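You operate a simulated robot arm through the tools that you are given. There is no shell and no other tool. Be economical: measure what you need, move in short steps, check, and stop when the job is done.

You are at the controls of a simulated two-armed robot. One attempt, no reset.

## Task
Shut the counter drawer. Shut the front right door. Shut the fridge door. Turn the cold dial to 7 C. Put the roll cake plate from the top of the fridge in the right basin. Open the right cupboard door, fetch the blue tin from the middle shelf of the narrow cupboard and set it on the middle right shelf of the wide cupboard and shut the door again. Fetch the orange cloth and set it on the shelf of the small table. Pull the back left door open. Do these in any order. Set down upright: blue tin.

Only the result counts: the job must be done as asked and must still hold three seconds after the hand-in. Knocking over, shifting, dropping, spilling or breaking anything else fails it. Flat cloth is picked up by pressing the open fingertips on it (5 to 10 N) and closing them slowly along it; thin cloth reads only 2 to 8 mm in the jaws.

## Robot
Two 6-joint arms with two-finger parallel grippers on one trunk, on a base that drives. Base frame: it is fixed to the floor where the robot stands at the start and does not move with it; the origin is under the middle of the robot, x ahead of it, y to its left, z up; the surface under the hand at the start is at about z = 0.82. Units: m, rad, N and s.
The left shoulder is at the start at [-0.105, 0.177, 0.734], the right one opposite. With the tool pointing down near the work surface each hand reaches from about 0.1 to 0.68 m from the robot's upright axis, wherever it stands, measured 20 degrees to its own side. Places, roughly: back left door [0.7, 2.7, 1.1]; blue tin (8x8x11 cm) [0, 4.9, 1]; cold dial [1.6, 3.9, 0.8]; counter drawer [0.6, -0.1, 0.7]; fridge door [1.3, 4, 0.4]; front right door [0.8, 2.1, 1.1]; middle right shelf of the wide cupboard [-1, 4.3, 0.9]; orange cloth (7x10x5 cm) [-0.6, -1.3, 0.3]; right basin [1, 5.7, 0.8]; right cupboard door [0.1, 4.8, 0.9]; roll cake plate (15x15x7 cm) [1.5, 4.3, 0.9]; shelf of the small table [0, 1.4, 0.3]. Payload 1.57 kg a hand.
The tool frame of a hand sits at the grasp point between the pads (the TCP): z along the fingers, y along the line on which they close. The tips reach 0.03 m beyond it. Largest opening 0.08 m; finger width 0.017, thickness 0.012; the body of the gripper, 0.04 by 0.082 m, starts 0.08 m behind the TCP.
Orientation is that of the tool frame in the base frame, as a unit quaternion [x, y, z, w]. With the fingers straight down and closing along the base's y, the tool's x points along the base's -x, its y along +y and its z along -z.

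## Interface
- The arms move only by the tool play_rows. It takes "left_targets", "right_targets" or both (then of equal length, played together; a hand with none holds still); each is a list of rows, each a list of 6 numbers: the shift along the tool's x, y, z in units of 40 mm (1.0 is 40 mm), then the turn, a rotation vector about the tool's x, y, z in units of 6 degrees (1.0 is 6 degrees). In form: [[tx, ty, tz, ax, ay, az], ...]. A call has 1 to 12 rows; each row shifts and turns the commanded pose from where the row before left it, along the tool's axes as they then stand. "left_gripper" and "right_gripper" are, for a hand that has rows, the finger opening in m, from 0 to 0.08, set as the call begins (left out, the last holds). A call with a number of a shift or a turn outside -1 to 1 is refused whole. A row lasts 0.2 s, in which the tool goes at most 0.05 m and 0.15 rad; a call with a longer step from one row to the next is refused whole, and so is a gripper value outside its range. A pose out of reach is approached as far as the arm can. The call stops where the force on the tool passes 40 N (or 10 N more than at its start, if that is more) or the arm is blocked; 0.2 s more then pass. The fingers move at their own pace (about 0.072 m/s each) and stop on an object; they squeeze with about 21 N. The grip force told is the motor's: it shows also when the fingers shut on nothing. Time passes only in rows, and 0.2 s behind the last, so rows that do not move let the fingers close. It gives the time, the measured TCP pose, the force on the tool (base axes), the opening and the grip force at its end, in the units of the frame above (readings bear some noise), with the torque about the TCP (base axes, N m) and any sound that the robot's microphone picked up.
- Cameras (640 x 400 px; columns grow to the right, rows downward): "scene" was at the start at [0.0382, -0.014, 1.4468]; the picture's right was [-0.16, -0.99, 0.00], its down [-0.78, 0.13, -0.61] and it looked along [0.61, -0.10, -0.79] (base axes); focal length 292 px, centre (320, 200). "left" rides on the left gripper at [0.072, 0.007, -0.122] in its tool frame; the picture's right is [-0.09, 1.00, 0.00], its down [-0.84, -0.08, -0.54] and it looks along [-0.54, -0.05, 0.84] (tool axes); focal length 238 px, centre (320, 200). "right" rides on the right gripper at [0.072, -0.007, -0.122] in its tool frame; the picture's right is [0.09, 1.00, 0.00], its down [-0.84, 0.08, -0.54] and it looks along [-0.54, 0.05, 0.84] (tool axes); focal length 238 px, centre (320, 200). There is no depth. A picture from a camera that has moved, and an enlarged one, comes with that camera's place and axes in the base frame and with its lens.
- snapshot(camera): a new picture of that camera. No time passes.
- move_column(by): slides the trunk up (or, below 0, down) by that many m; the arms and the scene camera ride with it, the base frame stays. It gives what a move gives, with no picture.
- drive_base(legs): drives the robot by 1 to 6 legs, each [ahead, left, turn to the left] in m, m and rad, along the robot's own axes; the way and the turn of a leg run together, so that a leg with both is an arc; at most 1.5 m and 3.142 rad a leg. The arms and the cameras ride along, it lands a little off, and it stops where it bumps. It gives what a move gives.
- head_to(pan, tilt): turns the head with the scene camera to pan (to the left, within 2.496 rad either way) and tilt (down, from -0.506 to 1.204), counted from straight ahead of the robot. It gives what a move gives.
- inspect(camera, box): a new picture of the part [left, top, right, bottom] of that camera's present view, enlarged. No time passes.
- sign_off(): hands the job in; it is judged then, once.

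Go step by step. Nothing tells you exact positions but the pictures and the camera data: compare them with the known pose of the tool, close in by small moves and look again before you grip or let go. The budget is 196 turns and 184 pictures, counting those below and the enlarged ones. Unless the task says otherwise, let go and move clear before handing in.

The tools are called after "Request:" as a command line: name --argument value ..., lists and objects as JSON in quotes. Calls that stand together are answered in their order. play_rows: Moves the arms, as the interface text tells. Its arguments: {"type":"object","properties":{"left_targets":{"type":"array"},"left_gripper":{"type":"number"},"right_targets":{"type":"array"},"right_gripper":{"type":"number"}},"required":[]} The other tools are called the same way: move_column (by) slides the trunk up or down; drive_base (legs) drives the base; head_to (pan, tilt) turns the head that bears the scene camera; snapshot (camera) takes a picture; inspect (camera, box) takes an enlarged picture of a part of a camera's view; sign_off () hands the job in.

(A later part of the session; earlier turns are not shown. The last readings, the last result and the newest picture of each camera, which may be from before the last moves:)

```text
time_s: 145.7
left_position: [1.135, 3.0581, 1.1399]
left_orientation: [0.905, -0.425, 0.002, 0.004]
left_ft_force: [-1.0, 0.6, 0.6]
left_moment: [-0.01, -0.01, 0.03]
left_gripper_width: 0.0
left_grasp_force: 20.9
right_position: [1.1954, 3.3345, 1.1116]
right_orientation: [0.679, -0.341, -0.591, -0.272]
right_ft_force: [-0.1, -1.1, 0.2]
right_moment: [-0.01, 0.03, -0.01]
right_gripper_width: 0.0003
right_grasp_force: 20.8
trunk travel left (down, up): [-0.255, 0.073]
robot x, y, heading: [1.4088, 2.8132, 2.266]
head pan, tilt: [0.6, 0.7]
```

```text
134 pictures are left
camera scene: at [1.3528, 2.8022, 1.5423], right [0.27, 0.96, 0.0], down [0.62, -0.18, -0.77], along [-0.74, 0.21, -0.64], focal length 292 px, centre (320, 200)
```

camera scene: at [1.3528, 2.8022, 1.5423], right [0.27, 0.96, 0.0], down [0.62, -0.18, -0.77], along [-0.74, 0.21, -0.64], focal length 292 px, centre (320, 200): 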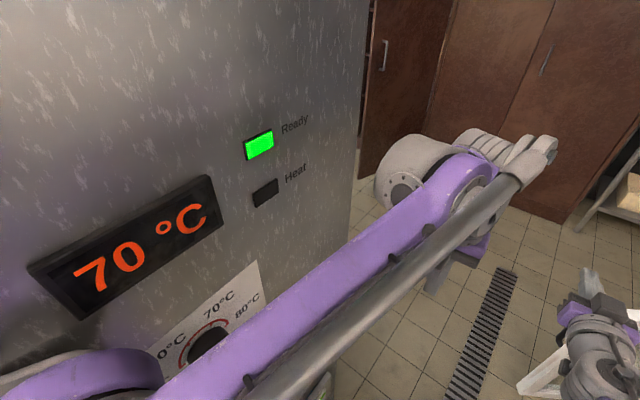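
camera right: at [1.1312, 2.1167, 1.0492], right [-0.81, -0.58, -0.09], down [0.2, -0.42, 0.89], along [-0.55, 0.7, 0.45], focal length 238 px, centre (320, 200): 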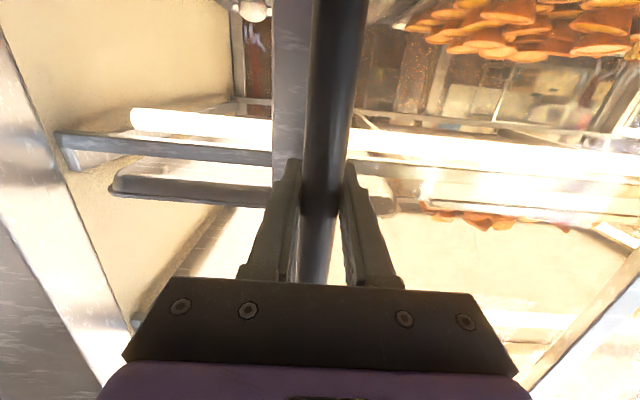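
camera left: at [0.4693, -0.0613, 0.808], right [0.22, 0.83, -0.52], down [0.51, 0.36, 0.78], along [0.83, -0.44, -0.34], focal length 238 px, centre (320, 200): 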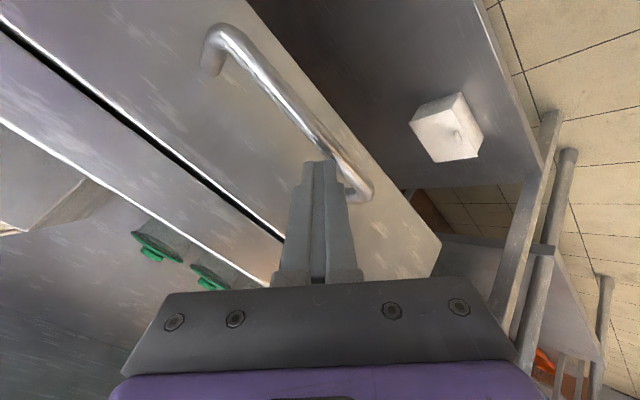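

The left arm is close to the cabinet's side panel and its dial, so I'll ease right away from it, square up, then lower the trunk.

Request:
drive_base --legs '[[0, -0.14, 0], [0, 0, -0.05]]'

Request:
move_column --by -0.25

Request:
head_to --pan -0.3 --tilt 0.65

Request:
play_rows --right_targets '[[0.9, 0, 0, 0, 0, 0], [0.9, 0, 0, 0, 0, 0], [0.9, 0, 0, 0, 0, 0], [0.9, 0, 0, 0, 0, 0], [0.9, 0, 0, 0, 0, 0], [0.9, 0, 0, 0, 0, 0], [0.9, 0, 0, 0, 0, 0]]'

Request:
snapshot --camera "scene"

Request:
snapshot --camera "right"

```text
time_s: 147.9
left_position: [1.2545, 3.1606, 1.1404]
left_orientation: [0.894, -0.448, 0.002, 0.004]
left_ft_force: [-0.8, -0.2, -0.2]
left_moment: [-0.02, 0.0, -0.04]
left_gripper_width: 0.0001
left_grasp_force: 21.1
right_position: [1.3287, 3.4323, 1.1124]
right_orientation: [0.669, -0.359, -0.584, -0.288]
right_ft_force: [0.5, 0.0, -0.3]
right_moment: [0.02, -0.01, -0.06]
right_gripper_width: 0.0
right_grasp_force: 21.1
trunk travel left (down, up): [-0.255, 0.073]
robot x, y, heading: [1.5142, 2.9013, 2.217]
head pan, tilt: [0.6, 0.7]
```

```text
time_s: 150.5
left_position: [1.2548, 3.1609, 0.8909]
left_orientation: [0.894, -0.448, 0.001, 0.003]
left_ft_force: [0.1, 0.3, 0.2]
left_moment: [0.0, 0.01, 0.01]
left_gripper_width: 0.0
left_grasp_force: 20.5
right_position: [1.3296, 3.4317, 0.8613]
right_orientation: [0.668, -0.359, -0.584, -0.289]
right_ft_force: [-0.8, 0.4, 0.6]
right_moment: [-0.04, 0.01, -0.01]
right_gripper_width: 0.0
right_grasp_force: 21.1
trunk travel left (down, up): [-0.005, 0.323]
robot x, y, heading: [1.5161, 2.9001, 2.214]
head pan, tilt: [0.6, 0.7]
```

```text
time_s: 151.7
left_position: [1.2535, 3.1601, 0.8907]
left_orientation: [0.894, -0.448, 0.0, 0.003]
left_ft_force: [0.7, 0.4, 0.4]
left_moment: [0.0, -0.05, 0.0]
left_gripper_width: 0.0
left_grasp_force: 20.9
right_position: [1.329, 3.4335, 0.8604]
right_orientation: [0.669, -0.359, -0.584, -0.288]
right_ft_force: [0.7, -0.6, 0.2]
right_moment: [0.01, 0.02, 0.0]
right_gripper_width: 0.0001
right_grasp_force: 21.3
trunk travel left (down, up): [-0.005, 0.323]
robot x, y, heading: [1.517, 2.8991, 2.213]
head pan, tilt: [-0.3, 0.649]
```

```text
time_s: 153.3
left_position: [1.2536, 3.1603, 0.8908]
left_orientation: [0.894, -0.447, 0.001, 0.004]
left_ft_force: [0.2, 0.1, 0.3]
left_moment: [0.0, 0.01, -0.03]
left_gripper_width: 0.0002
left_grasp_force: 20.9
right_position: [1.3425, 3.3979, 0.6108]
right_orientation: [0.669, -0.36, -0.583, -0.288]
right_ft_force: [0.4, 0.5, 0.2]
right_moment: [-0.02, -0.02, -0.03]
right_gripper_width: 0.0
right_grasp_force: 21.3
trunk travel left (down, up): [-0.005, 0.323]
robot x, y, heading: [1.5146, 2.8977, 2.213]
head pan, tilt: [-0.3, 0.649]
```

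```text
133 pictures are left
camera scene: at [1.4798, 2.9881, 1.2936], right [0.94, 0.34, 0.0], down [0.2, -0.57, -0.8], along [-0.27, 0.75, -0.6], focal length 292 px, centre (320, 200)
```

scene: 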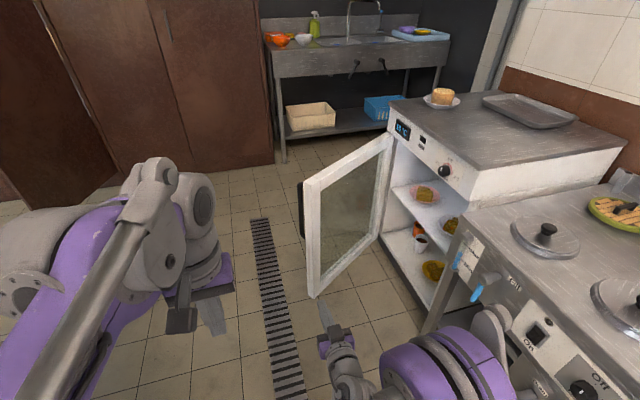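

```text
132 pictures are left
camera right: at [1.4217, 3.2938, 0.5587], right [-0.81, -0.59, -0.06], down [0.2, -0.36, 0.91], along [-0.56, 0.72, 0.41], focal length 238 px, centre (320, 200)
```

right: 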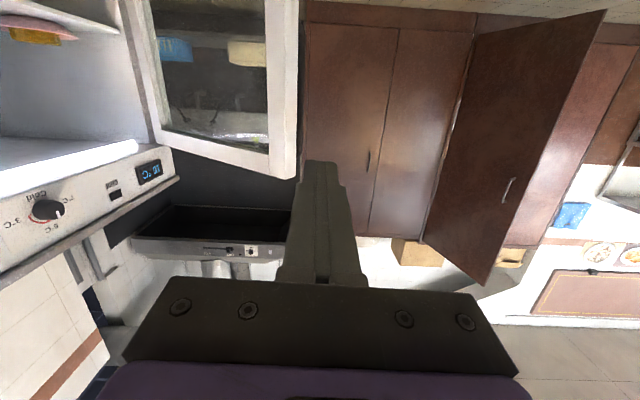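

I have a clear view: the door's free edge is at (1.16, 3.75), z 0.1 to 0.76, with the handle on its outer face. I'll go forward, sidestep left, then forward again so the fingers sit left of the door.

Request:
drive_base --legs '[[0.24, 0, 0], [0, 0.12, 0], [0.2, 0, 0]]'

Request:
snapshot --camera "scene"

Request:
snapshot --camera "right"

```text
time_s: 155.6
left_position: [1.1094, 3.3466, 0.8914]
left_orientation: [0.895, -0.446, 0.0, 0.006]
left_ft_force: [-0.4, 0.8, -0.7]
left_moment: [-0.01, 0.03, -0.01]
left_gripper_width: 0.0
left_grasp_force: 21.2
right_position: [1.1952, 3.5837, 0.6117]
right_orientation: [0.669, -0.358, -0.586, -0.284]
right_ft_force: [0.0, 0.3, 0.3]
right_moment: [0.05, -0.03, 0.0]
right_gripper_width: 0.0001
right_grasp_force: 20.4
trunk travel left (down, up): [-0.005, 0.323]
robot x, y, heading: [1.3674, 3.0829, 2.219]
head pan, tilt: [-0.3, 0.649]
stopped in leg 2: the robot was blocked; the commanded pose is now the measured one
```

```text
131 pictures are left
camera scene: at [1.3384, 3.1768, 1.2936], right [0.94, 0.34, -0.01], down [0.2, -0.57, -0.79], along [-0.28, 0.75, -0.61], focal length 292 px, centre (320, 200)
```

scene: 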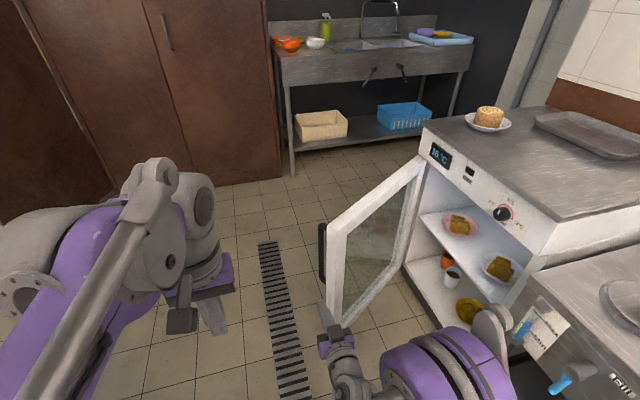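

```text
130 pictures are left
camera right: at [1.2747, 3.4791, 0.5579], right [-0.8, -0.59, -0.05], down [0.2, -0.35, 0.91], along [-0.56, 0.72, 0.41], focal length 238 px, centre (320, 200)
```

right: 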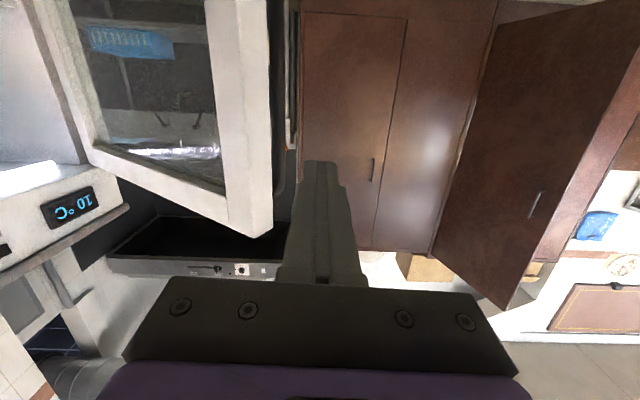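

The sidestep was blocked, probably by the left arm or base against the cabinet. I'll look left to see.

Request:
head_to --pan 1.3 --tilt 0.7

Request:
snapshot --camera "scene"

```text
time_s: 157.3
left_position: [1.1106, 3.347, 0.8901]
left_orientation: [0.895, -0.446, -0.001, 0.007]
left_ft_force: [-0.1, 0.0, -1.0]
left_moment: [0.0, 0.03, 0.01]
left_gripper_width: 0.0
left_grasp_force: 21.0
right_position: [1.1959, 3.5836, 0.6101]
right_orientation: [0.669, -0.36, -0.586, -0.283]
right_ft_force: [-0.8, 0.2, 0.6]
right_moment: [-0.01, 0.01, 0.0]
right_gripper_width: 0.0
right_grasp_force: 21.3
trunk travel left (down, up): [-0.005, 0.323]
robot x, y, heading: [1.3676, 3.0856, 2.224]
head pan, tilt: [1.3, 0.7]
```

```text
129 pictures are left
camera scene: at [1.2909, 3.0641, 1.2898], right [-0.37, 0.93, 0.0], down [0.59, 0.23, -0.77], along [-0.72, -0.29, -0.64], focal length 292 px, centre (320, 200)
```

scene: 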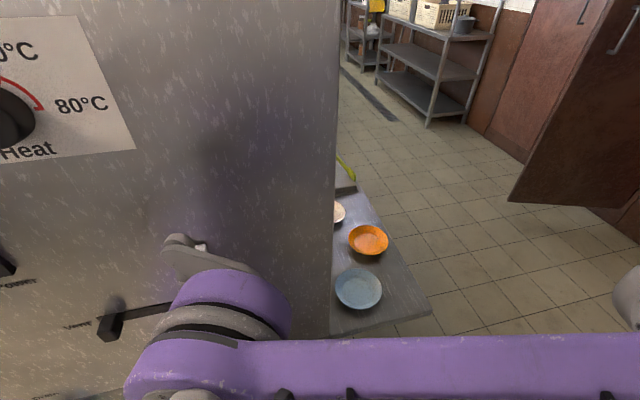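

The left arm's elbow sits next to the cabinet's vent lever, so I'll move right away from it. I'll also stretch the left arm forward and up so its elbow flares less, then look again.

Request:
drive_base --legs '[[0, -0.05, 0]]'

Request:
play_rows --left_targets '[[-0.6, 0, -0.6, 0, 0, 0], [-0.6, 0, -0.6, 0, 0, 0], [-0.6, 0, -0.6, 0, 0, 0], [-0.6, 0, -0.6, 0, 0, 0], [-0.6, 0, -0.6, 0, 0, 0], [-0.6, 0, -0.6, 0, 0, 0], [-0.6, 0, 0, 0, 0, 0], [-0.6, 0, 0, 0, 0, 0]]'

Request:
snapshot --camera "scene"

```text
time_s: 158.4
left_position: [1.1449, 3.3729, 0.891]
left_orientation: [0.895, -0.447, 0.001, 0.003]
left_ft_force: [-1.1, 0.3, 0.4]
left_moment: [0.0, 0.03, 0.0]
left_gripper_width: 0.0
left_grasp_force: 20.9
right_position: [1.2305, 3.6096, 0.6108]
right_orientation: [0.67, -0.357, -0.584, -0.287]
right_ft_force: [-0.2, -0.2, -0.4]
right_moment: [-0.01, 0.01, 0.0]
right_gripper_width: 0.0
right_grasp_force: 20.7
trunk travel left (down, up): [-0.005, 0.323]
robot x, y, heading: [1.4059, 3.1123, 2.219]
head pan, tilt: [1.3, 0.7]
```

```text
time_s: 160.2
left_position: [1.0776, 3.4521, 0.9694]
left_orientation: [0.895, -0.447, 0.002, 0.004]
left_ft_force: [-0.1, -0.9, -0.3]
left_moment: [0.01, -0.02, -0.03]
left_gripper_width: 0.0001
left_grasp_force: 21.4
left hand out of reach, approached as far as the arm can: row 4, 5, 6, 7, 8
right_position: [1.2319, 3.6107, 0.612]
right_orientation: [0.67, -0.357, -0.584, -0.287]
right_ft_force: [0.5, 0.2, 0.3]
right_moment: [0.01, 0.01, 0.01]
right_gripper_width: 0.0
right_grasp_force: 21.0
trunk travel left (down, up): [-0.005, 0.323]
robot x, y, heading: [1.4028, 3.1132, 2.223]
head pan, tilt: [1.3, 0.7]
```

```text
128 pictures are left
camera scene: at [1.3212, 3.0872, 1.2893], right [-0.37, 0.93, 0.0], down [0.6, 0.24, -0.76], along [-0.71, -0.28, -0.64], focal length 292 px, centre (320, 200)
```

scene: 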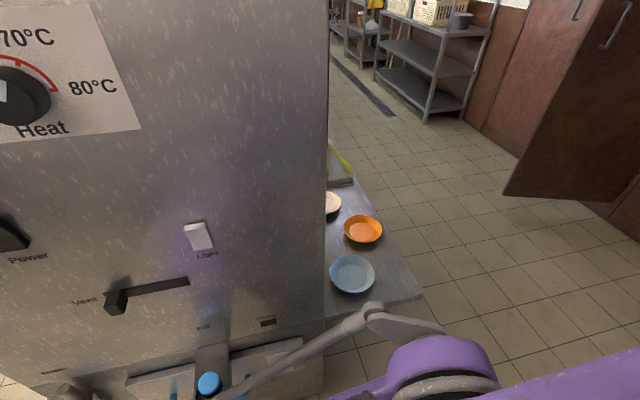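

The side controls look untouched. I'll raise the trunk so the left elbow clears the bowl table, lower the right hand back to about z 0.6, then turn left a little so the right fingers get left of the fridge door.

Request:
move_column --by 0.2

Request:
drive_base --legs '[[0, 0, 0.25]]'

Request:
play_rows --right_targets '[[0.95, 0, 0, 0, 0, 0], [0.95, 0, 0, 0, 0, 0], [0.95, 0, 0, 0, 0, 0], [0.95, 0, 0, 0, 0, 0], [0.95, 0, 0, 0, 0, 0]]'

Request:
head_to --pan -0.4 --tilt 0.8

Request:
snapshot --camera "scene"

Request:
snapshot --camera "right"

```text
time_s: 162.3
left_position: [1.0972, 3.4281, 1.1996]
left_orientation: [0.895, -0.446, -0.027, -0.011]
left_ft_force: [-0.5, 0.6, 0.1]
left_moment: [0.03, -0.03, 0.0]
left_gripper_width: 0.0
left_grasp_force: 20.8
right_position: [1.2322, 3.6106, 0.8124]
right_orientation: [0.67, -0.358, -0.584, -0.287]
right_ft_force: [0.2, 0.5, -0.6]
right_moment: [-0.01, -0.01, -0.03]
right_gripper_width: 0.0001
right_grasp_force: 21.4
trunk travel left (down, up): [-0.205, 0.123]
robot x, y, heading: [1.4065, 3.1164, 2.221]
head pan, tilt: [1.3, 0.7]
```

```text
time_s: 163.6
left_position: [1.029, 3.341, 1.2003]
left_orientation: [0.943, -0.331, -0.029, -0.007]
left_ft_force: [0.4, 0.1, 0.8]
left_moment: [-0.03, -0.03, -0.01]
left_gripper_width: 0.0001
left_grasp_force: 21.2
right_position: [1.1136, 3.5526, 0.8117]
right_orientation: [0.709, -0.271, -0.616, -0.212]
right_ft_force: [-0.4, 0.3, 0.6]
right_moment: [-0.02, 0.0, 0.02]
right_gripper_width: 0.0002
right_grasp_force: 20.8
trunk travel left (down, up): [-0.205, 0.123]
robot x, y, heading: [1.403, 3.1125, 2.463]
head pan, tilt: [1.3, 0.7]
```

```text
time_s: 164.8
left_position: [1.0284, 3.3432, 1.2007]
left_orientation: [0.943, -0.331, -0.03, -0.008]
left_ft_force: [0.7, 0.4, 0.3]
left_moment: [-0.02, -0.01, 0.0]
left_gripper_width: 0.0
left_grasp_force: 21.2
right_position: [1.0501, 3.5869, 0.6931]
right_orientation: [0.709, -0.273, -0.614, -0.213]
right_ft_force: [-0.6, -0.7, -0.8]
right_moment: [0.01, 0.0, 0.0]
right_gripper_width: 0.0001
right_grasp_force: 20.9
right hand out of reach, approached as far as the arm can: row 1, 2, 3, 4, 5
trunk travel left (down, up): [-0.205, 0.123]
robot x, y, heading: [1.405, 3.1135, 2.47]
head pan, tilt: [1.3, 0.7]
```

```text
time_s: 166.5
left_position: [1.0295, 3.3423, 1.2005]
left_orientation: [0.943, -0.33, -0.029, -0.007]
left_ft_force: [0.8, -0.2, 0.3]
left_moment: [0.01, 0.0, 0.0]
left_gripper_width: 0.0
left_grasp_force: 21.1
right_position: [1.0503, 3.5861, 0.6944]
right_orientation: [0.71, -0.271, -0.615, -0.211]
right_ft_force: [-0.1, 0.2, -0.6]
right_moment: [0.0, -0.02, 0.0]
right_gripper_width: 0.0001
right_grasp_force: 20.8
trunk travel left (down, up): [-0.205, 0.123]
robot x, y, heading: [1.405, 3.114, 2.465]
head pan, tilt: [-0.4, 0.799]
```

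```text
127 pictures are left
camera scene: at [1.3976, 3.1577, 1.484], right [0.88, 0.48, 0.0], down [0.34, -0.63, -0.7], along [-0.33, 0.61, -0.72], focal length 292 px, centre (320, 200)
```

scene: 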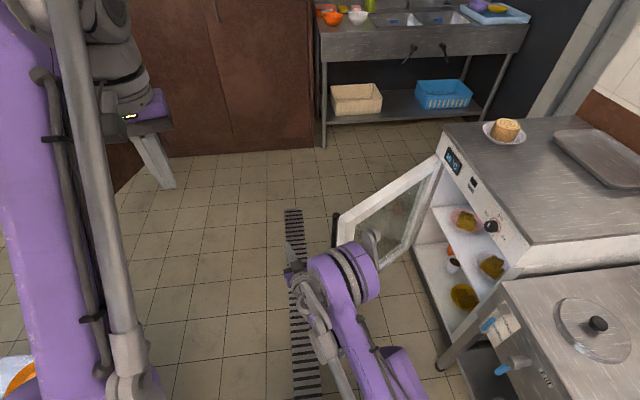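

```text
126 pictures are left
camera right: at [1.1535, 3.5041, 0.6429], right [-0.63, -0.77, -0.06], down [0.28, -0.3, 0.91], along [-0.72, 0.56, 0.41], focal length 238 px, centre (320, 200)
```

right: 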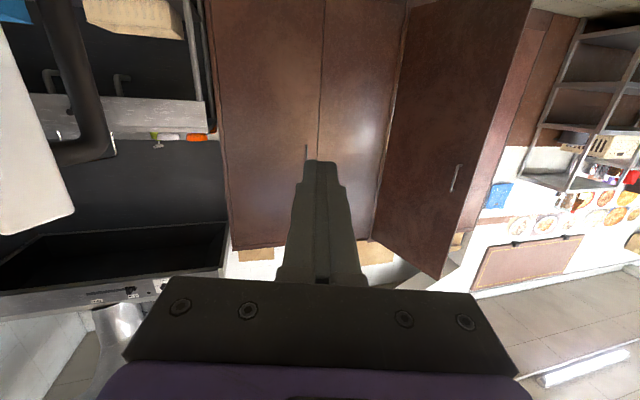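

From here the forearm would foul the door, so I'll pass through to the far side of it instead. The base is narrow, about 0.4 m. I'll raise the trunk fully and lift the right hand above the door top, then go through the middle of the gap.

Request:
move_column --by 0.12

Request:
play_rows --right_targets '[[-0.95, 0, 0, 0, 0, 0], [-0.95, 0, 0, 0, 0, 0], [-0.95, 0, 0, 0, 0, 0], [-0.95, 0, 0, 0, 0, 0], [-0.95, 0, 0, 0, 0, 0], [-0.95, 0, 0, 0, 0, 0], [-0.95, 0, 0, 0, 0, 0], [-0.95, 0, 0, 0, 0, 0], [-0.95, 0, 0, 0, 0, 0]]'

Request:
drive_base --legs '[[0, 0, -0.25], [0.25, 0.02, 0]]'

Request:
head_to --pan 0.0 --tilt 1.1

Request:
snapshot --camera "scene"

```text
time_s: 168.0
left_position: [1.0281, 3.3415, 1.3198]
left_orientation: [0.943, -0.331, -0.029, -0.007]
left_ft_force: [0.2, -0.2, -0.4]
left_moment: [0.05, 0.0, -0.03]
left_gripper_width: 0.0002
left_grasp_force: 20.9
right_position: [0.9949, 3.6303, 0.8874]
right_orientation: [0.676, -0.259, -0.653, -0.223]
right_ft_force: [0.1, -0.5, -0.7]
right_moment: [0.04, 0.0, 0.0]
right_gripper_width: 0.0
right_grasp_force: 21.1
trunk travel left (down, up): [-0.325, 0.003]
robot x, y, heading: [1.4049, 3.115, 2.467]
head pan, tilt: [-0.4, 0.799]
```

```text
time_s: 170.0
left_position: [1.0285, 3.3412, 1.3201]
left_orientation: [0.943, -0.331, -0.03, -0.008]
left_ft_force: [-0.3, 0.5, 0.5]
left_moment: [0.01, 0.01, 0.02]
left_gripper_width: 0.0
left_grasp_force: 20.7
right_position: [0.9888, 3.6491, 1.2293]
right_orientation: [0.676, -0.259, -0.653, -0.223]
right_ft_force: [-0.3, 0.2, -0.1]
right_moment: [0.02, -0.01, -0.01]
right_gripper_width: 0.0
right_grasp_force: 21.1
trunk travel left (down, up): [-0.325, 0.003]
robot x, y, heading: [1.4033, 3.1093, 2.468]
head pan, tilt: [-0.4, 0.799]
```

```text
time_s: 172.7
left_position: [0.9377, 3.6116, 1.3199]
left_orientation: [0.893, -0.448, -0.028, -0.011]
left_ft_force: [0.0, 0.6, -0.1]
left_moment: [0.03, -0.03, -0.02]
left_gripper_width: 0.0
left_grasp_force: 20.7
right_position: [0.9774, 3.9188, 1.2295]
right_orientation: [0.638, -0.344, -0.618, -0.305]
right_ft_force: [-0.4, -0.1, -0.1]
right_moment: [-0.02, -0.02, 0.0]
right_gripper_width: 0.0
right_grasp_force: 21.0
trunk travel left (down, up): [-0.325, 0.003]
robot x, y, heading: [1.2407, 3.2999, 2.212]
head pan, tilt: [-0.4, 0.799]
```

```text
time_s: 173.6
left_position: [0.9368, 3.6115, 1.3203]
left_orientation: [0.893, -0.448, -0.027, -0.011]
left_ft_force: [-0.5, 0.5, -0.3]
left_moment: [0.0, 0.0, -0.01]
left_gripper_width: 0.0002
left_grasp_force: 20.8
right_position: [0.9765, 3.9188, 1.2291]
right_orientation: [0.637, -0.343, -0.619, -0.306]
right_ft_force: [0.8, 0.2, 0.1]
right_moment: [-0.02, -0.01, 0.01]
right_gripper_width: 0.0003
right_grasp_force: 20.5
trunk travel left (down, up): [-0.325, 0.003]
robot x, y, heading: [1.2484, 3.2957, 2.211]
head pan, tilt: [0.0, 1.1]
```

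```text
125 pictures are left
camera scene: at [1.2321, 3.3102, 1.587], right [0.8, 0.6, 0.0], down [0.53, -0.71, -0.45], along [-0.27, 0.36, -0.89], focal length 292 px, centre (320, 200)
```

scene: 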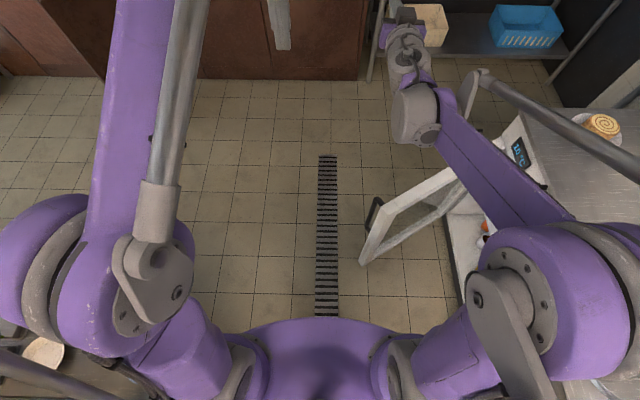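

The door edge is only 0.21 m right of my axis, and there is room to the left. I'll sidestep 0.2 m left, go past the door, then turn to face the fridge.

Request:
drive_base --legs '[[0, 0.22, 0], [0.6, 0, 0]]'

Request:
head_to --pan -1.0 --tilt 0.7

Request:
snapshot --camera "scene"

Request:
head_to --pan 1.5 --tilt 0.4

Request:
snapshot --camera "scene"

```text
time_s: 176.3
left_position: [0.767, 3.4867, 1.3217]
left_orientation: [0.894, -0.448, -0.029, -0.009]
left_ft_force: [-0.5, -0.5, 0.0]
left_moment: [0.02, -0.02, -0.02]
left_gripper_width: 0.0003
left_grasp_force: 20.9
right_position: [0.8054, 3.7929, 1.2285]
right_orientation: [0.637, -0.345, -0.619, -0.303]
right_ft_force: [1.3, 0.0, 0.0]
right_moment: [-0.01, -0.01, 0.02]
right_gripper_width: 0.0
right_grasp_force: 20.7
trunk travel left (down, up): [-0.325, 0.003]
robot x, y, heading: [1.0725, 3.1653, 2.214]
head pan, tilt: [0.0, 1.1]
stopped in leg 1: the robot was blocked; the commanded pose is now the measured one
```

```text
time_s: 177.6
left_position: [0.7677, 3.4876, 1.3204]
left_orientation: [0.893, -0.449, -0.028, -0.008]
left_ft_force: [-0.6, -0.3, -0.2]
left_moment: [0.02, -0.03, -0.02]
left_gripper_width: 0.0003
left_grasp_force: 20.8
right_position: [0.8074, 3.7934, 1.2282]
right_orientation: [0.637, -0.346, -0.619, -0.302]
right_ft_force: [-0.1, 0.0, 0.1]
right_moment: [0.02, -0.01, 0.01]
right_gripper_width: 0.0001
right_grasp_force: 20.5
trunk travel left (down, up): [-0.325, 0.003]
robot x, y, heading: [1.0665, 3.1652, 2.213]
head pan, tilt: [-1.0, 0.7]
```

```text
124 pictures are left
camera scene: at [1.1318, 3.215, 1.6164], right [0.94, -0.35, 0.0], down [-0.23, -0.61, -0.76], along [0.26, 0.71, -0.65], focal length 292 px, centre (320, 200)
```

scene: 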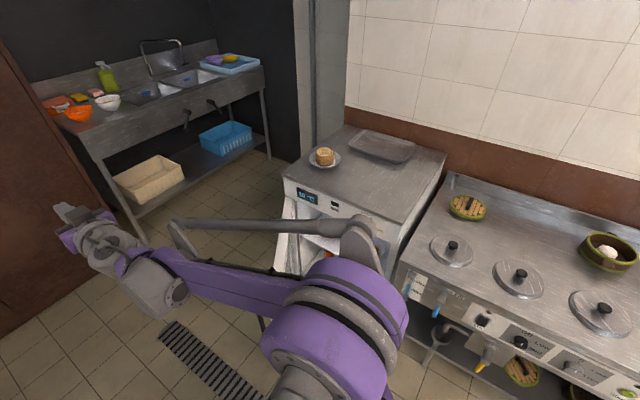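

```text
time_s: 179.8
left_position: [0.768, 3.487, 1.3207]
left_orientation: [0.893, -0.449, -0.028, -0.008]
left_ft_force: [0.4, -0.3, 0.4]
left_moment: [0.02, 0.0, 0.03]
left_gripper_width: 0.0
left_grasp_force: 21.0
right_position: [0.8074, 3.7932, 1.2279]
right_orientation: [0.637, -0.345, -0.62, -0.302]
right_ft_force: [0.6, 0.7, -0.4]
right_moment: [0.0, -0.02, 0.01]
right_gripper_width: 0.0001
right_grasp_force: 21.0
trunk travel left (down, up): [-0.325, 0.003]
robot x, y, heading: [1.0678, 3.1664, 2.213]
head pan, tilt: [1.499, 0.4]
```

```text
123 pictures are left
camera scene: at [1.0247, 3.0853, 1.6444], right [-0.54, 0.84, 0.0], down [0.32, 0.21, -0.92], along [-0.78, -0.5, -0.38], focal length 292 px, centre (320, 200)
```

scene: 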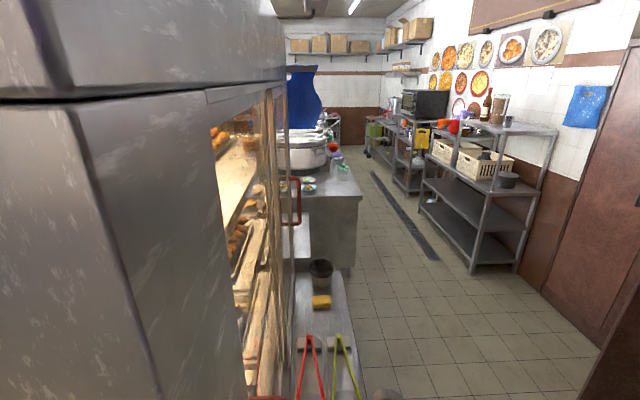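

The sidestep ended against the end of the bowl table. I'll ease 5 cm right and then go forward past the door.

Request:
drive_base --legs '[[0, -0.06, 0], [0.65, 0, 0]]'

Request:
head_to --pan -1.5 --tilt 0.8

Request:
snapshot --camera "scene"

Request:
head_to --pan 1.9 --tilt 0.7

Request:
snapshot --camera "scene"

```text
time_s: 184.3
left_position: [0.4258, 4.0583, 1.321]
left_orientation: [0.888, -0.459, -0.027, -0.01]
left_ft_force: [0.8, -0.4, -0.4]
left_moment: [0.0, 0.01, 0.01]
left_gripper_width: 0.0
left_grasp_force: 20.7
right_position: [0.4725, 4.3632, 1.2291]
right_orientation: [0.634, -0.35, -0.615, -0.311]
right_ft_force: [1.0, 0.4, 0.0]
right_moment: [-0.01, 0.01, -0.01]
right_gripper_width: 0.0
right_grasp_force: 21.3
trunk travel left (down, up): [-0.325, 0.003]
robot x, y, heading: [0.7236, 3.7365, 2.186]
head pan, tilt: [1.499, 0.4]
```

```text
time_s: 186.9
left_position: [0.426, 4.0578, 1.3205]
left_orientation: [0.888, -0.459, -0.028, -0.011]
left_ft_force: [0.0, 0.3, 0.0]
left_moment: [0.01, -0.01, -0.01]
left_gripper_width: 0.0
left_grasp_force: 20.8
right_position: [0.4719, 4.3639, 1.2302]
right_orientation: [0.633, -0.351, -0.615, -0.312]
right_ft_force: [0.1, 0.2, 0.6]
right_moment: [-0.01, 0.02, -0.02]
right_gripper_width: 0.0
right_grasp_force: 21.0
trunk travel left (down, up): [-0.325, 0.003]
robot x, y, heading: [0.7249, 3.7323, 2.189]
head pan, tilt: [-1.499, 0.799]
```

```text
122 pictures are left
camera scene: at [0.8127, 3.7495, 1.6087], right [0.64, -0.77, 0.0], down [-0.55, -0.46, -0.7], along [0.54, 0.44, -0.72], focal length 292 px, centre (320, 200)
```

scene: 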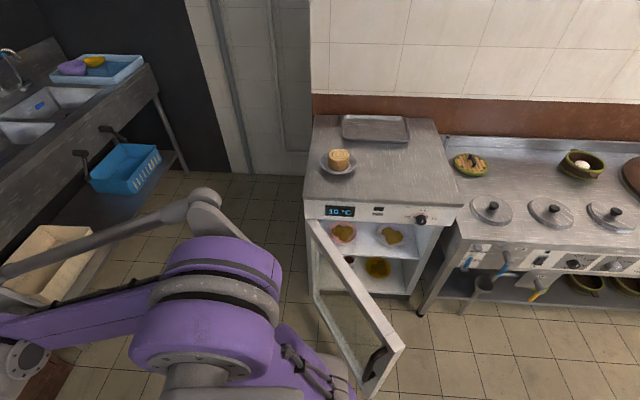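

```text
time_s: 189.8
left_position: [0.4276, 4.0588, 1.3197]
left_orientation: [0.888, -0.459, -0.028, -0.011]
left_ft_force: [0.1, -0.7, -0.4]
left_moment: [0.0, 0.03, -0.04]
left_gripper_width: 0.0001
left_grasp_force: 21.1
right_position: [0.4726, 4.3648, 1.2288]
right_orientation: [0.634, -0.352, -0.615, -0.311]
right_ft_force: [0.0, 0.5, 0.4]
right_moment: [0.0, -0.01, 0.01]
right_gripper_width: 0.0
right_grasp_force: 21.1
trunk travel left (down, up): [-0.325, 0.003]
robot x, y, heading: [0.727, 3.737, 2.19]
head pan, tilt: [1.901, 0.7]
```

```text
121 pictures are left
camera scene: at [0.7012, 3.6289, 1.6169], right [-0.81, 0.58, 0.0], down [0.37, 0.52, -0.76], along [-0.45, -0.62, -0.64], focal length 292 px, centre (320, 200)
```

scene: 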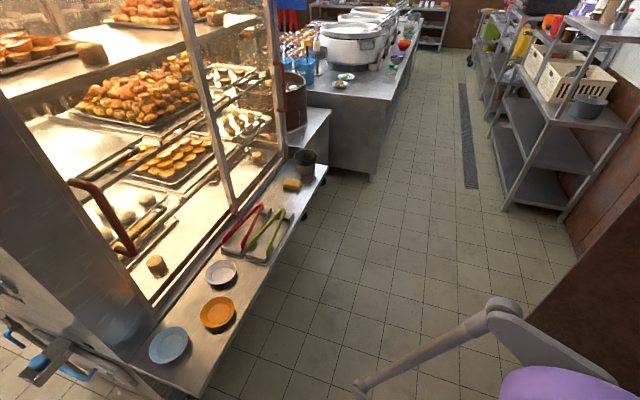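

I can see the back doors: the back-left handle is at the near end, with a ledge of bowls in front of it. First the fridge: I'll turn to face it, step back slightly, and lower the trunk and right hand beside the open door's outer face.

Request:
drive_base --legs '[[0, 0, -1.546], [-0.2, 0.05, 0]]'

Request:
head_to --pan -0.2 --tilt 0.8

Request:
snapshot --camera "scene"

```text
time_s: 195.2
left_position: [0.8594, 3.9595, 1.3219]
left_orientation: [-0.304, 0.952, 0.013, 0.028]
left_ft_force: [-0.2, -0.8, 0.1]
left_moment: [0.02, -0.02, -0.03]
left_gripper_width: 0.0
left_grasp_force: 21.0
right_position: [1.1643, 3.9129, 1.2293]
right_orientation: [-0.2, 0.696, 0.214, 0.655]
right_ft_force: [1.2, -0.5, -0.7]
right_moment: [0.02, -0.01, 0.01]
right_gripper_width: 0.0
right_grasp_force: 21.1
trunk travel left (down, up): [-0.325, 0.003]
robot x, y, heading: [0.5345, 3.659, 0.62]
head pan, tilt: [1.901, 0.7]
```

```text
time_s: 197.2
left_position: [0.858, 3.9596, 1.3208]
left_orientation: [-0.303, 0.953, 0.011, 0.027]
left_ft_force: [0.1, -1.0, 0.5]
left_moment: [0.02, 0.0, 0.01]
left_gripper_width: 0.0
left_grasp_force: 21.6
right_position: [1.1643, 3.9128, 1.2289]
right_orientation: [-0.2, 0.696, 0.214, 0.655]
right_ft_force: [0.4, 1.1, -0.2]
right_moment: [0.0, -0.01, 0.01]
right_gripper_width: 0.0001
right_grasp_force: 21.4
trunk travel left (down, up): [-0.325, 0.003]
robot x, y, heading: [0.531, 3.6607, 0.622]
head pan, tilt: [-0.201, 0.799]
```

```text
120 pictures are left
camera scene: at [0.5733, 3.6655, 1.6087], right [0.41, -0.91, 0.0], down [-0.65, -0.29, -0.7], along [0.64, 0.28, -0.72], focal length 292 px, centre (320, 200)
```

scene: 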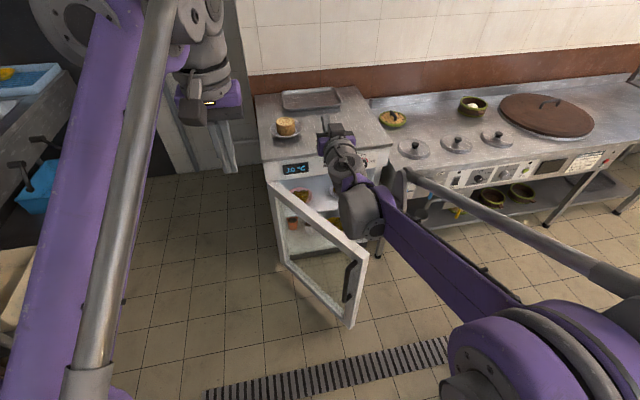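

The hand hangs close above the door. I'll step back and left a bit, then lower the trunk and hand on the outer side.

Request:
drive_base --legs '[[-0.1, 0.06, 0.02]]'

Request:
move_column --by -0.32

Request:
play_rows --right_targets '[[0.9, 0, 0, 0, 0, 0], [0.9, 0, 0, 0, 0, 0], [0.9, 0, 0, 0, 0, 0], [0.9, 0, 0, 0, 0, 0], [0.9, 0, 0, 0, 0, 0], [0.9, 0, 0, 0, 0, 0], [0.9, 0, 0, 0, 0, 0], [0.9, 0, 0, 0, 0, 0]]'

Request:
snapshot --camera "scene"

Request:
snapshot --camera "right"

```text
time_s: 198.4
left_position: [0.7379, 3.9564, 1.321]
left_orientation: [-0.313, 0.949, 0.011, 0.027]
left_ft_force: [0.2, 0.2, -0.7]
left_moment: [0.02, 0.01, -0.01]
left_gripper_width: 0.0
left_grasp_force: 20.8
right_position: [1.0454, 3.9155, 1.2297]
right_orientation: [-0.207, 0.694, 0.221, 0.653]
right_ft_force: [-0.1, -0.2, -0.1]
right_moment: [-0.04, -0.01, 0.0]
right_gripper_width: 0.0
right_grasp_force: 21.2
trunk travel left (down, up): [-0.325, 0.003]
robot x, y, heading: [0.4211, 3.6513, 0.636]
head pan, tilt: [-0.201, 0.799]
```

```text
time_s: 201.6
left_position: [0.7369, 3.9572, 1.0009]
left_orientation: [-0.312, 0.95, 0.011, 0.028]
left_ft_force: [-0.6, -0.5, 1.2]
left_moment: [0.03, -0.03, -0.03]
left_gripper_width: 0.0
left_grasp_force: 21.1
right_position: [1.0429, 3.916, 0.9097]
right_orientation: [-0.207, 0.694, 0.221, 0.653]
right_ft_force: [-0.6, -0.4, 0.6]
right_moment: [0.03, 0.02, 0.01]
right_gripper_width: 0.0
right_grasp_force: 21.3
trunk travel left (down, up): [-0.005, 0.323]
robot x, y, heading: [0.4247, 3.6498, 0.634]
head pan, tilt: [-0.201, 0.799]
```

```text
time_s: 203.4
left_position: [0.7377, 3.9565, 1.0009]
left_orientation: [-0.312, 0.95, 0.012, 0.027]
left_ft_force: [0.6, -0.3, -1.0]
left_moment: [0.0, 0.01, -0.02]
left_gripper_width: 0.0
left_grasp_force: 21.3
right_position: [1.0262, 3.9169, 0.62]
right_orientation: [-0.207, 0.694, 0.221, 0.654]
right_ft_force: [0.1, -0.2, -0.6]
right_moment: [-0.02, 0.04, -0.01]
right_gripper_width: 0.0
right_grasp_force: 20.8
trunk travel left (down, up): [-0.005, 0.323]
robot x, y, heading: [0.4168, 3.6507, 0.642]
head pan, tilt: [-0.201, 0.799]
```

```text
119 pictures are left
camera scene: at [0.5008, 3.6889, 1.2811], right [0.42, -0.91, 0.0], down [-0.65, -0.3, -0.7], along [0.63, 0.3, -0.72], focal length 292 px, centre (320, 200)
```

scene: 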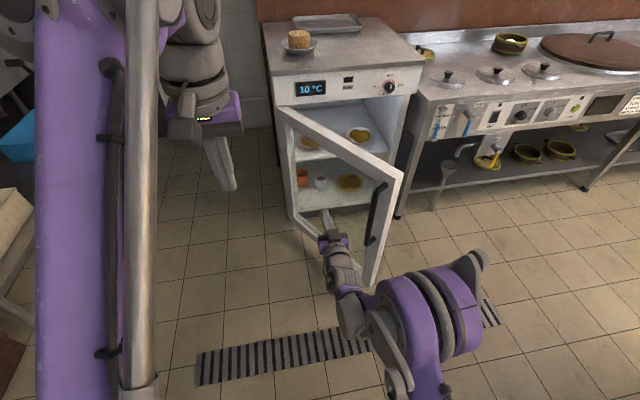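

```text
118 pictures are left
camera right: at [0.9246, 3.8407, 0.5537], right [-0.58, 0.81, -0.06], down [-0.44, -0.25, 0.86], along [0.69, 0.52, 0.5], focal length 238 px, centre (320, 200)
```

right: 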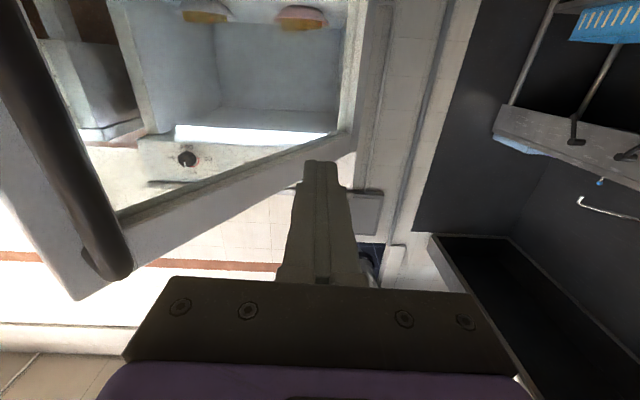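

The hand is outside the door. I'll drive right and slightly forward so the fingers push the door round its hinge, checking midway.

Request:
drive_base --legs '[[0.05, -0.1, 0], [0.0, -0.06, 0], [0.065, -0.11, 0]]'

Request:
snapshot --camera "scene"

```text
time_s: 207.0
left_position: [0.9909, 3.8046, 1.0005]
left_orientation: [-0.309, 0.951, 0.012, 0.027]
left_ft_force: [-0.5, -0.4, 0.8]
left_moment: [0.02, 0.02, -0.04]
left_gripper_width: 0.0
left_grasp_force: 20.8
right_position: [1.2807, 3.7636, 0.6201]
right_orientation: [-0.204, 0.695, 0.218, 0.654]
right_ft_force: [-0.6, 0.1, 0.1]
right_moment: [0.01, 0.03, -0.02]
right_gripper_width: 0.0
right_grasp_force: 21.1
trunk travel left (down, up): [-0.005, 0.323]
robot x, y, heading: [0.6733, 3.5032, 0.632]
head pan, tilt: [-0.201, 0.799]
```

```text
117 pictures are left
camera scene: at [0.7534, 3.5393, 1.2811], right [0.42, -0.91, 0.0], down [-0.65, -0.3, -0.7], along [0.63, 0.29, -0.72], focal length 292 px, centre (320, 200)
```

scene: 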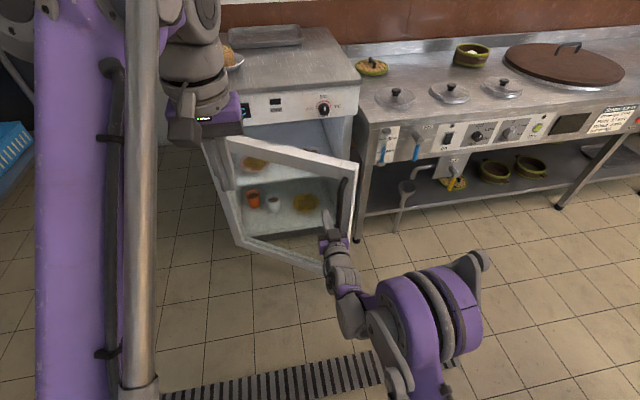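

The door is swinging shut. Continuing round the arc.

Request:
drive_base --legs '[[0.085, -0.06, 0], [0.1, -0.04, 0]]'

Request:
snapshot --camera "scene"

Request:
snapshot --camera "right"

```text
time_s: 208.9
left_position: [1.1976, 3.8316, 1.0013]
left_orientation: [-0.308, 0.951, 0.011, 0.027]
left_ft_force: [-0.3, 0.8, -0.2]
left_moment: [0.0, 0.02, 0.01]
left_gripper_width: 0.0
left_grasp_force: 21.1
right_position: [1.4872, 3.7899, 0.619]
right_orientation: [-0.203, 0.695, 0.216, 0.655]
right_ft_force: [0.0, -0.1, 0.2]
right_moment: [0.03, -0.01, -0.02]
right_gripper_width: 0.0
right_grasp_force: 20.9
trunk travel left (down, up): [-0.005, 0.323]
robot x, y, heading: [0.8759, 3.526, 0.63]
head pan, tilt: [-0.201, 0.799]
```

```text
116 pictures are left
camera scene: at [0.9599, 3.5669, 1.281], right [0.42, -0.91, 0.0], down [-0.65, -0.3, -0.7], along [0.63, 0.29, -0.72], focal length 292 px, centre (320, 200)
```

scene: 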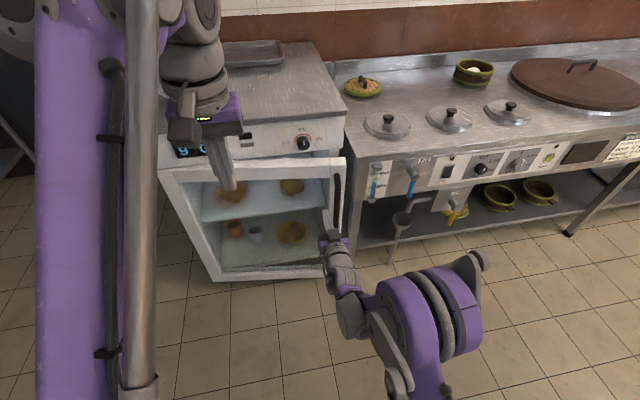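

```text
115 pictures are left
camera right: at [1.3848, 3.7149, 0.5539], right [-0.57, 0.82, -0.06], down [-0.44, -0.25, 0.86], along [0.69, 0.52, 0.5], focal length 238 px, centre (320, 200)
```

right: 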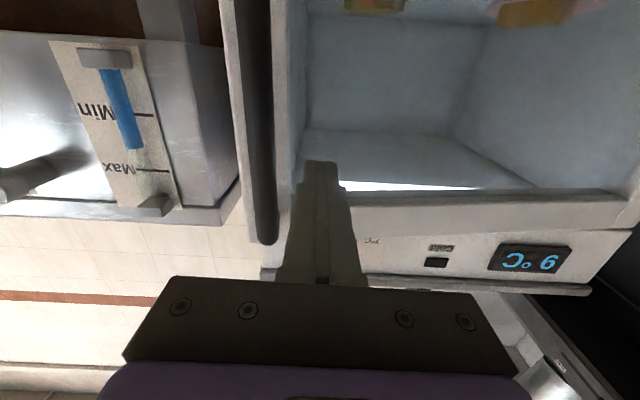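

The door is nearly closed. I'll finish with a gentle arm push straight ahead.

Request:
play_rows --right_targets '[[0, 0, 0.3, 0, 0, 0], [0, 0, 0.3, 0, 0, 0], [0, 0, 0.3, 0, 0, 0], [0, 0, 0.3, 0, 0, 0], [0, 0, 0.3, 0, 0, 0], [0, 0, 0.3, 0, 0, 0], [0, 0, 0.3, 0, 0, 0], [0, 0, 0.3, 0, 0, 0], [0, 0, 0.3, 0, 0, 0], [0, 0, 0.3, 0, 0, 0], [0, 0, 0.3, 0, 0, 0], [0, 0, 0.3, 0, 0, 0]]'

Request:
snapshot --camera "scene"

Request:
snapshot --camera "right"

```text
time_s: 211.5
left_position: [1.1987, 3.831, 1.0001]
left_orientation: [-0.307, 0.951, 0.012, 0.028]
left_ft_force: [0.4, -0.1, -0.2]
left_moment: [-0.01, -0.01, 0.02]
left_gripper_width: 0.0001
left_grasp_force: 20.7
right_position: [1.5974, 3.8678, 0.6133]
right_orientation: [-0.203, 0.695, 0.217, 0.655]
right_ft_force: [-7.7, -6.1, 3.3]
right_moment: [0.14, -0.14, 0.05]
right_gripper_width: 0.0
right_grasp_force: 21.4
trunk travel left (down, up): [-0.005, 0.323]
robot x, y, heading: [0.8801, 3.5281, 0.634]
head pan, tilt: [-0.201, 0.799]
stopped in row 12 (right hand): the force on the tool passed its limit at 65 N (the readings are from after the stop); the commanded pose is now the measured one
```

```text
114 pictures are left
camera scene: at [0.9583, 3.5661, 1.2812], right [0.42, -0.91, 0.0], down [-0.65, -0.3, -0.7], along [0.63, 0.29, -0.72], focal length 292 px, centre (320, 200)
```

scene: 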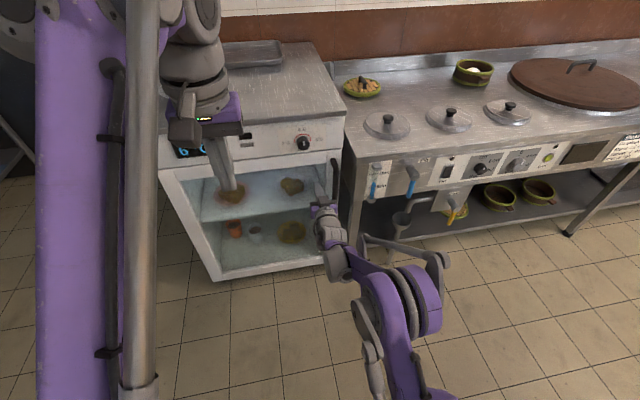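

```text
113 pictures are left
camera right: at [1.4954, 3.7927, 0.547], right [-0.57, 0.82, -0.06], down [-0.44, -0.25, 0.86], along [0.69, 0.52, 0.5], focal length 238 px, centre (320, 200)
```

right: 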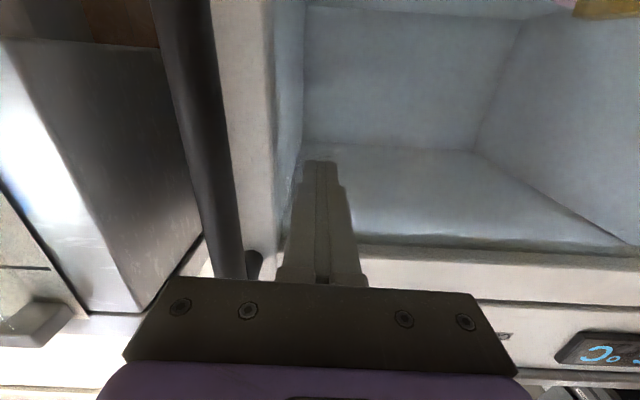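

The fridge door is shut. Next is the dial at about (1.57, 3.90, 0.79). I'll back the hand off, raise it to dial height and look at the scale.

Request:
play_rows --right_targets '[[0, 0, -0.9, 0, 0, 0], [0, 0, -0.9, 0, 0, 0], [0, 0, -0.9, 0, 0, 0], [-0.8, 0, -0.3, 0, 0, 0], [-0.8, 0, 0, 0, 0, 0], [-0.8, 0.2, 0, 0, 0, 0], [-0.8, 0.3, 0, 0, 0, 0]]'

Request:
snapshot --camera "right"

Request:
inspect --camera "scene" --box '[230, 110, 350, 185]'

```text
time_s: 213.1
left_position: [1.1979, 3.8326, 0.9999]
left_orientation: [-0.308, 0.951, 0.012, 0.029]
left_ft_force: [-0.6, -0.6, 0.9]
left_moment: [0.03, 0.0, -0.02]
left_gripper_width: 0.0
left_grasp_force: 21.1
right_position: [1.4956, 3.8154, 0.7455]
right_orientation: [-0.204, 0.695, 0.218, 0.654]
right_ft_force: [0.9, -0.3, -0.2]
right_moment: [0.02, 0.0, -0.01]
right_gripper_width: 0.0001
right_grasp_force: 20.9
trunk travel left (down, up): [-0.005, 0.323]
robot x, y, heading: [0.876, 3.5297, 0.631]
head pan, tilt: [-0.201, 0.799]
```

```text
112 pictures are left
camera right: at [1.3944, 3.7405, 0.6789], right [-0.57, 0.82, -0.06], down [-0.44, -0.25, 0.87], along [0.69, 0.52, 0.5], focal length 238 px, centre (320, 200)
```

right: 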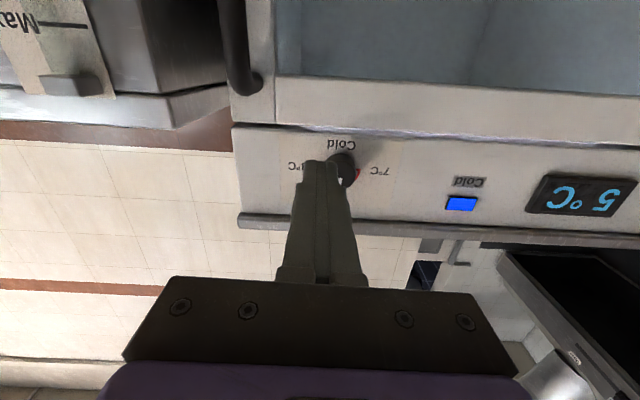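

```text
5.33 times, centred on (290, 148) of scene
camera zoom: at [0.9588, 3.5665, 1.2811], right [0.42, -0.91, 0.0], down [-0.65, -0.3, -0.7], along [0.63, 0.29, -0.72], focal length 1559 px, centre (480, 480)
```

zoom: 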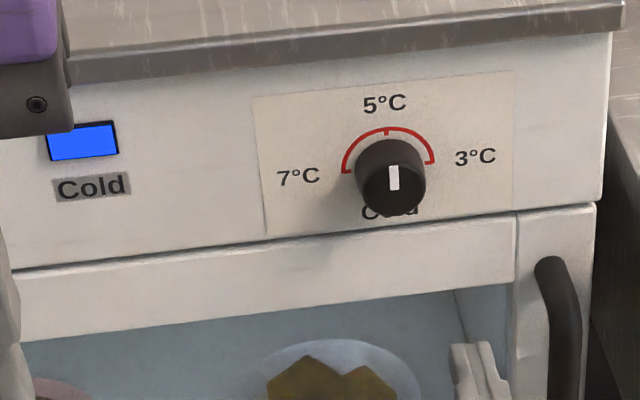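

The dial points to 5 °C and the display agrees. 7 °C is a quarter turn anticlockwise. The knob cap is about 12 cm ahead, 2.5 cm left and 3.5 cm up, so I'll align, open and approach halfway.

Request:
play_rows --right_targets '[[-0.45, 0.3, 0, 0, -0.25, 0], [-0.45, 0.32, 0, 0, -0.25, 0], [0, 0, 0.5, 0, 0, 0], [0, 0, 0.5, 0, 0, 0], [0, 0, 0.3, 0, 0, 0]]' --right_gripper 0.07

Request:
snapshot --camera "right"

Request:
inspect --camera "scene" --box '[230, 110, 350, 185]'

```text
time_s: 214.3
left_position: [1.1983, 3.8318, 1.0005]
left_orientation: [-0.307, 0.951, 0.012, 0.029]
left_ft_force: [-0.3, 0.6, 0.7]
left_moment: [-0.02, 0.0, 0.0]
left_gripper_width: 0.0002
left_grasp_force: 20.8
right_position: [1.5268, 3.8641, 0.7843]
right_orientation: [-0.199, 0.678, 0.223, 0.672]
right_ft_force: [0.5, 1.1, 0.5]
right_moment: [0.01, -0.03, -0.01]
right_gripper_width: 0.0698
right_grasp_force: 0.0
trunk travel left (down, up): [-0.005, 0.323]
robot x, y, heading: [0.8755, 3.5328, 0.63]
head pan, tilt: [-0.201, 0.799]
```

```text
110 pictures are left
camera right: at [1.4271, 3.7922, 0.7112], right [-0.57, 0.82, -0.06], down [-0.47, -0.27, 0.84], along [0.67, 0.5, 0.54], focal length 238 px, centre (320, 200)
```

right: 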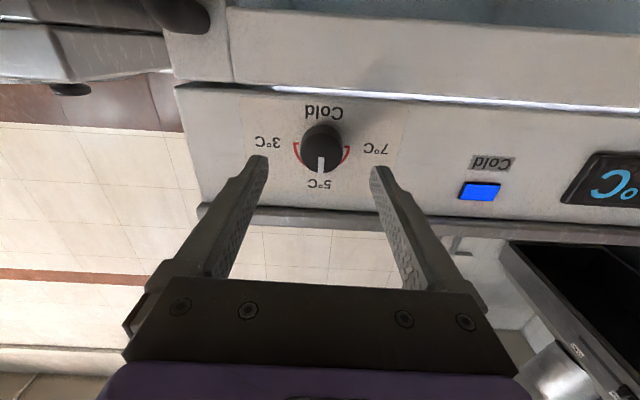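

```text
5.33 times, centred on (290, 148) of scene
camera zoom: at [0.9592, 3.5666, 1.2811], right [0.42, -0.91, 0.0], down [-0.65, -0.3, -0.7], along [0.63, 0.29, -0.72], focal length 1559 px, centre (480, 480)
```

zoom: 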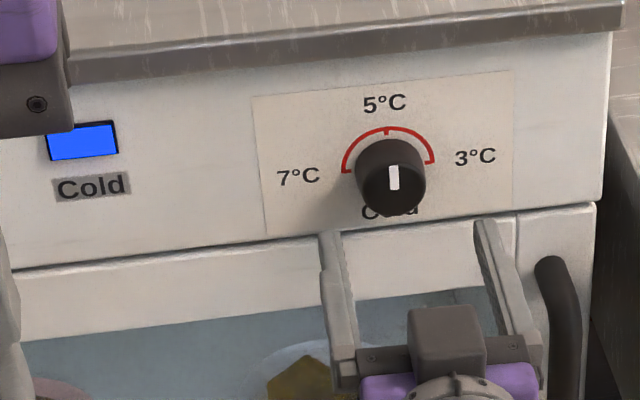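

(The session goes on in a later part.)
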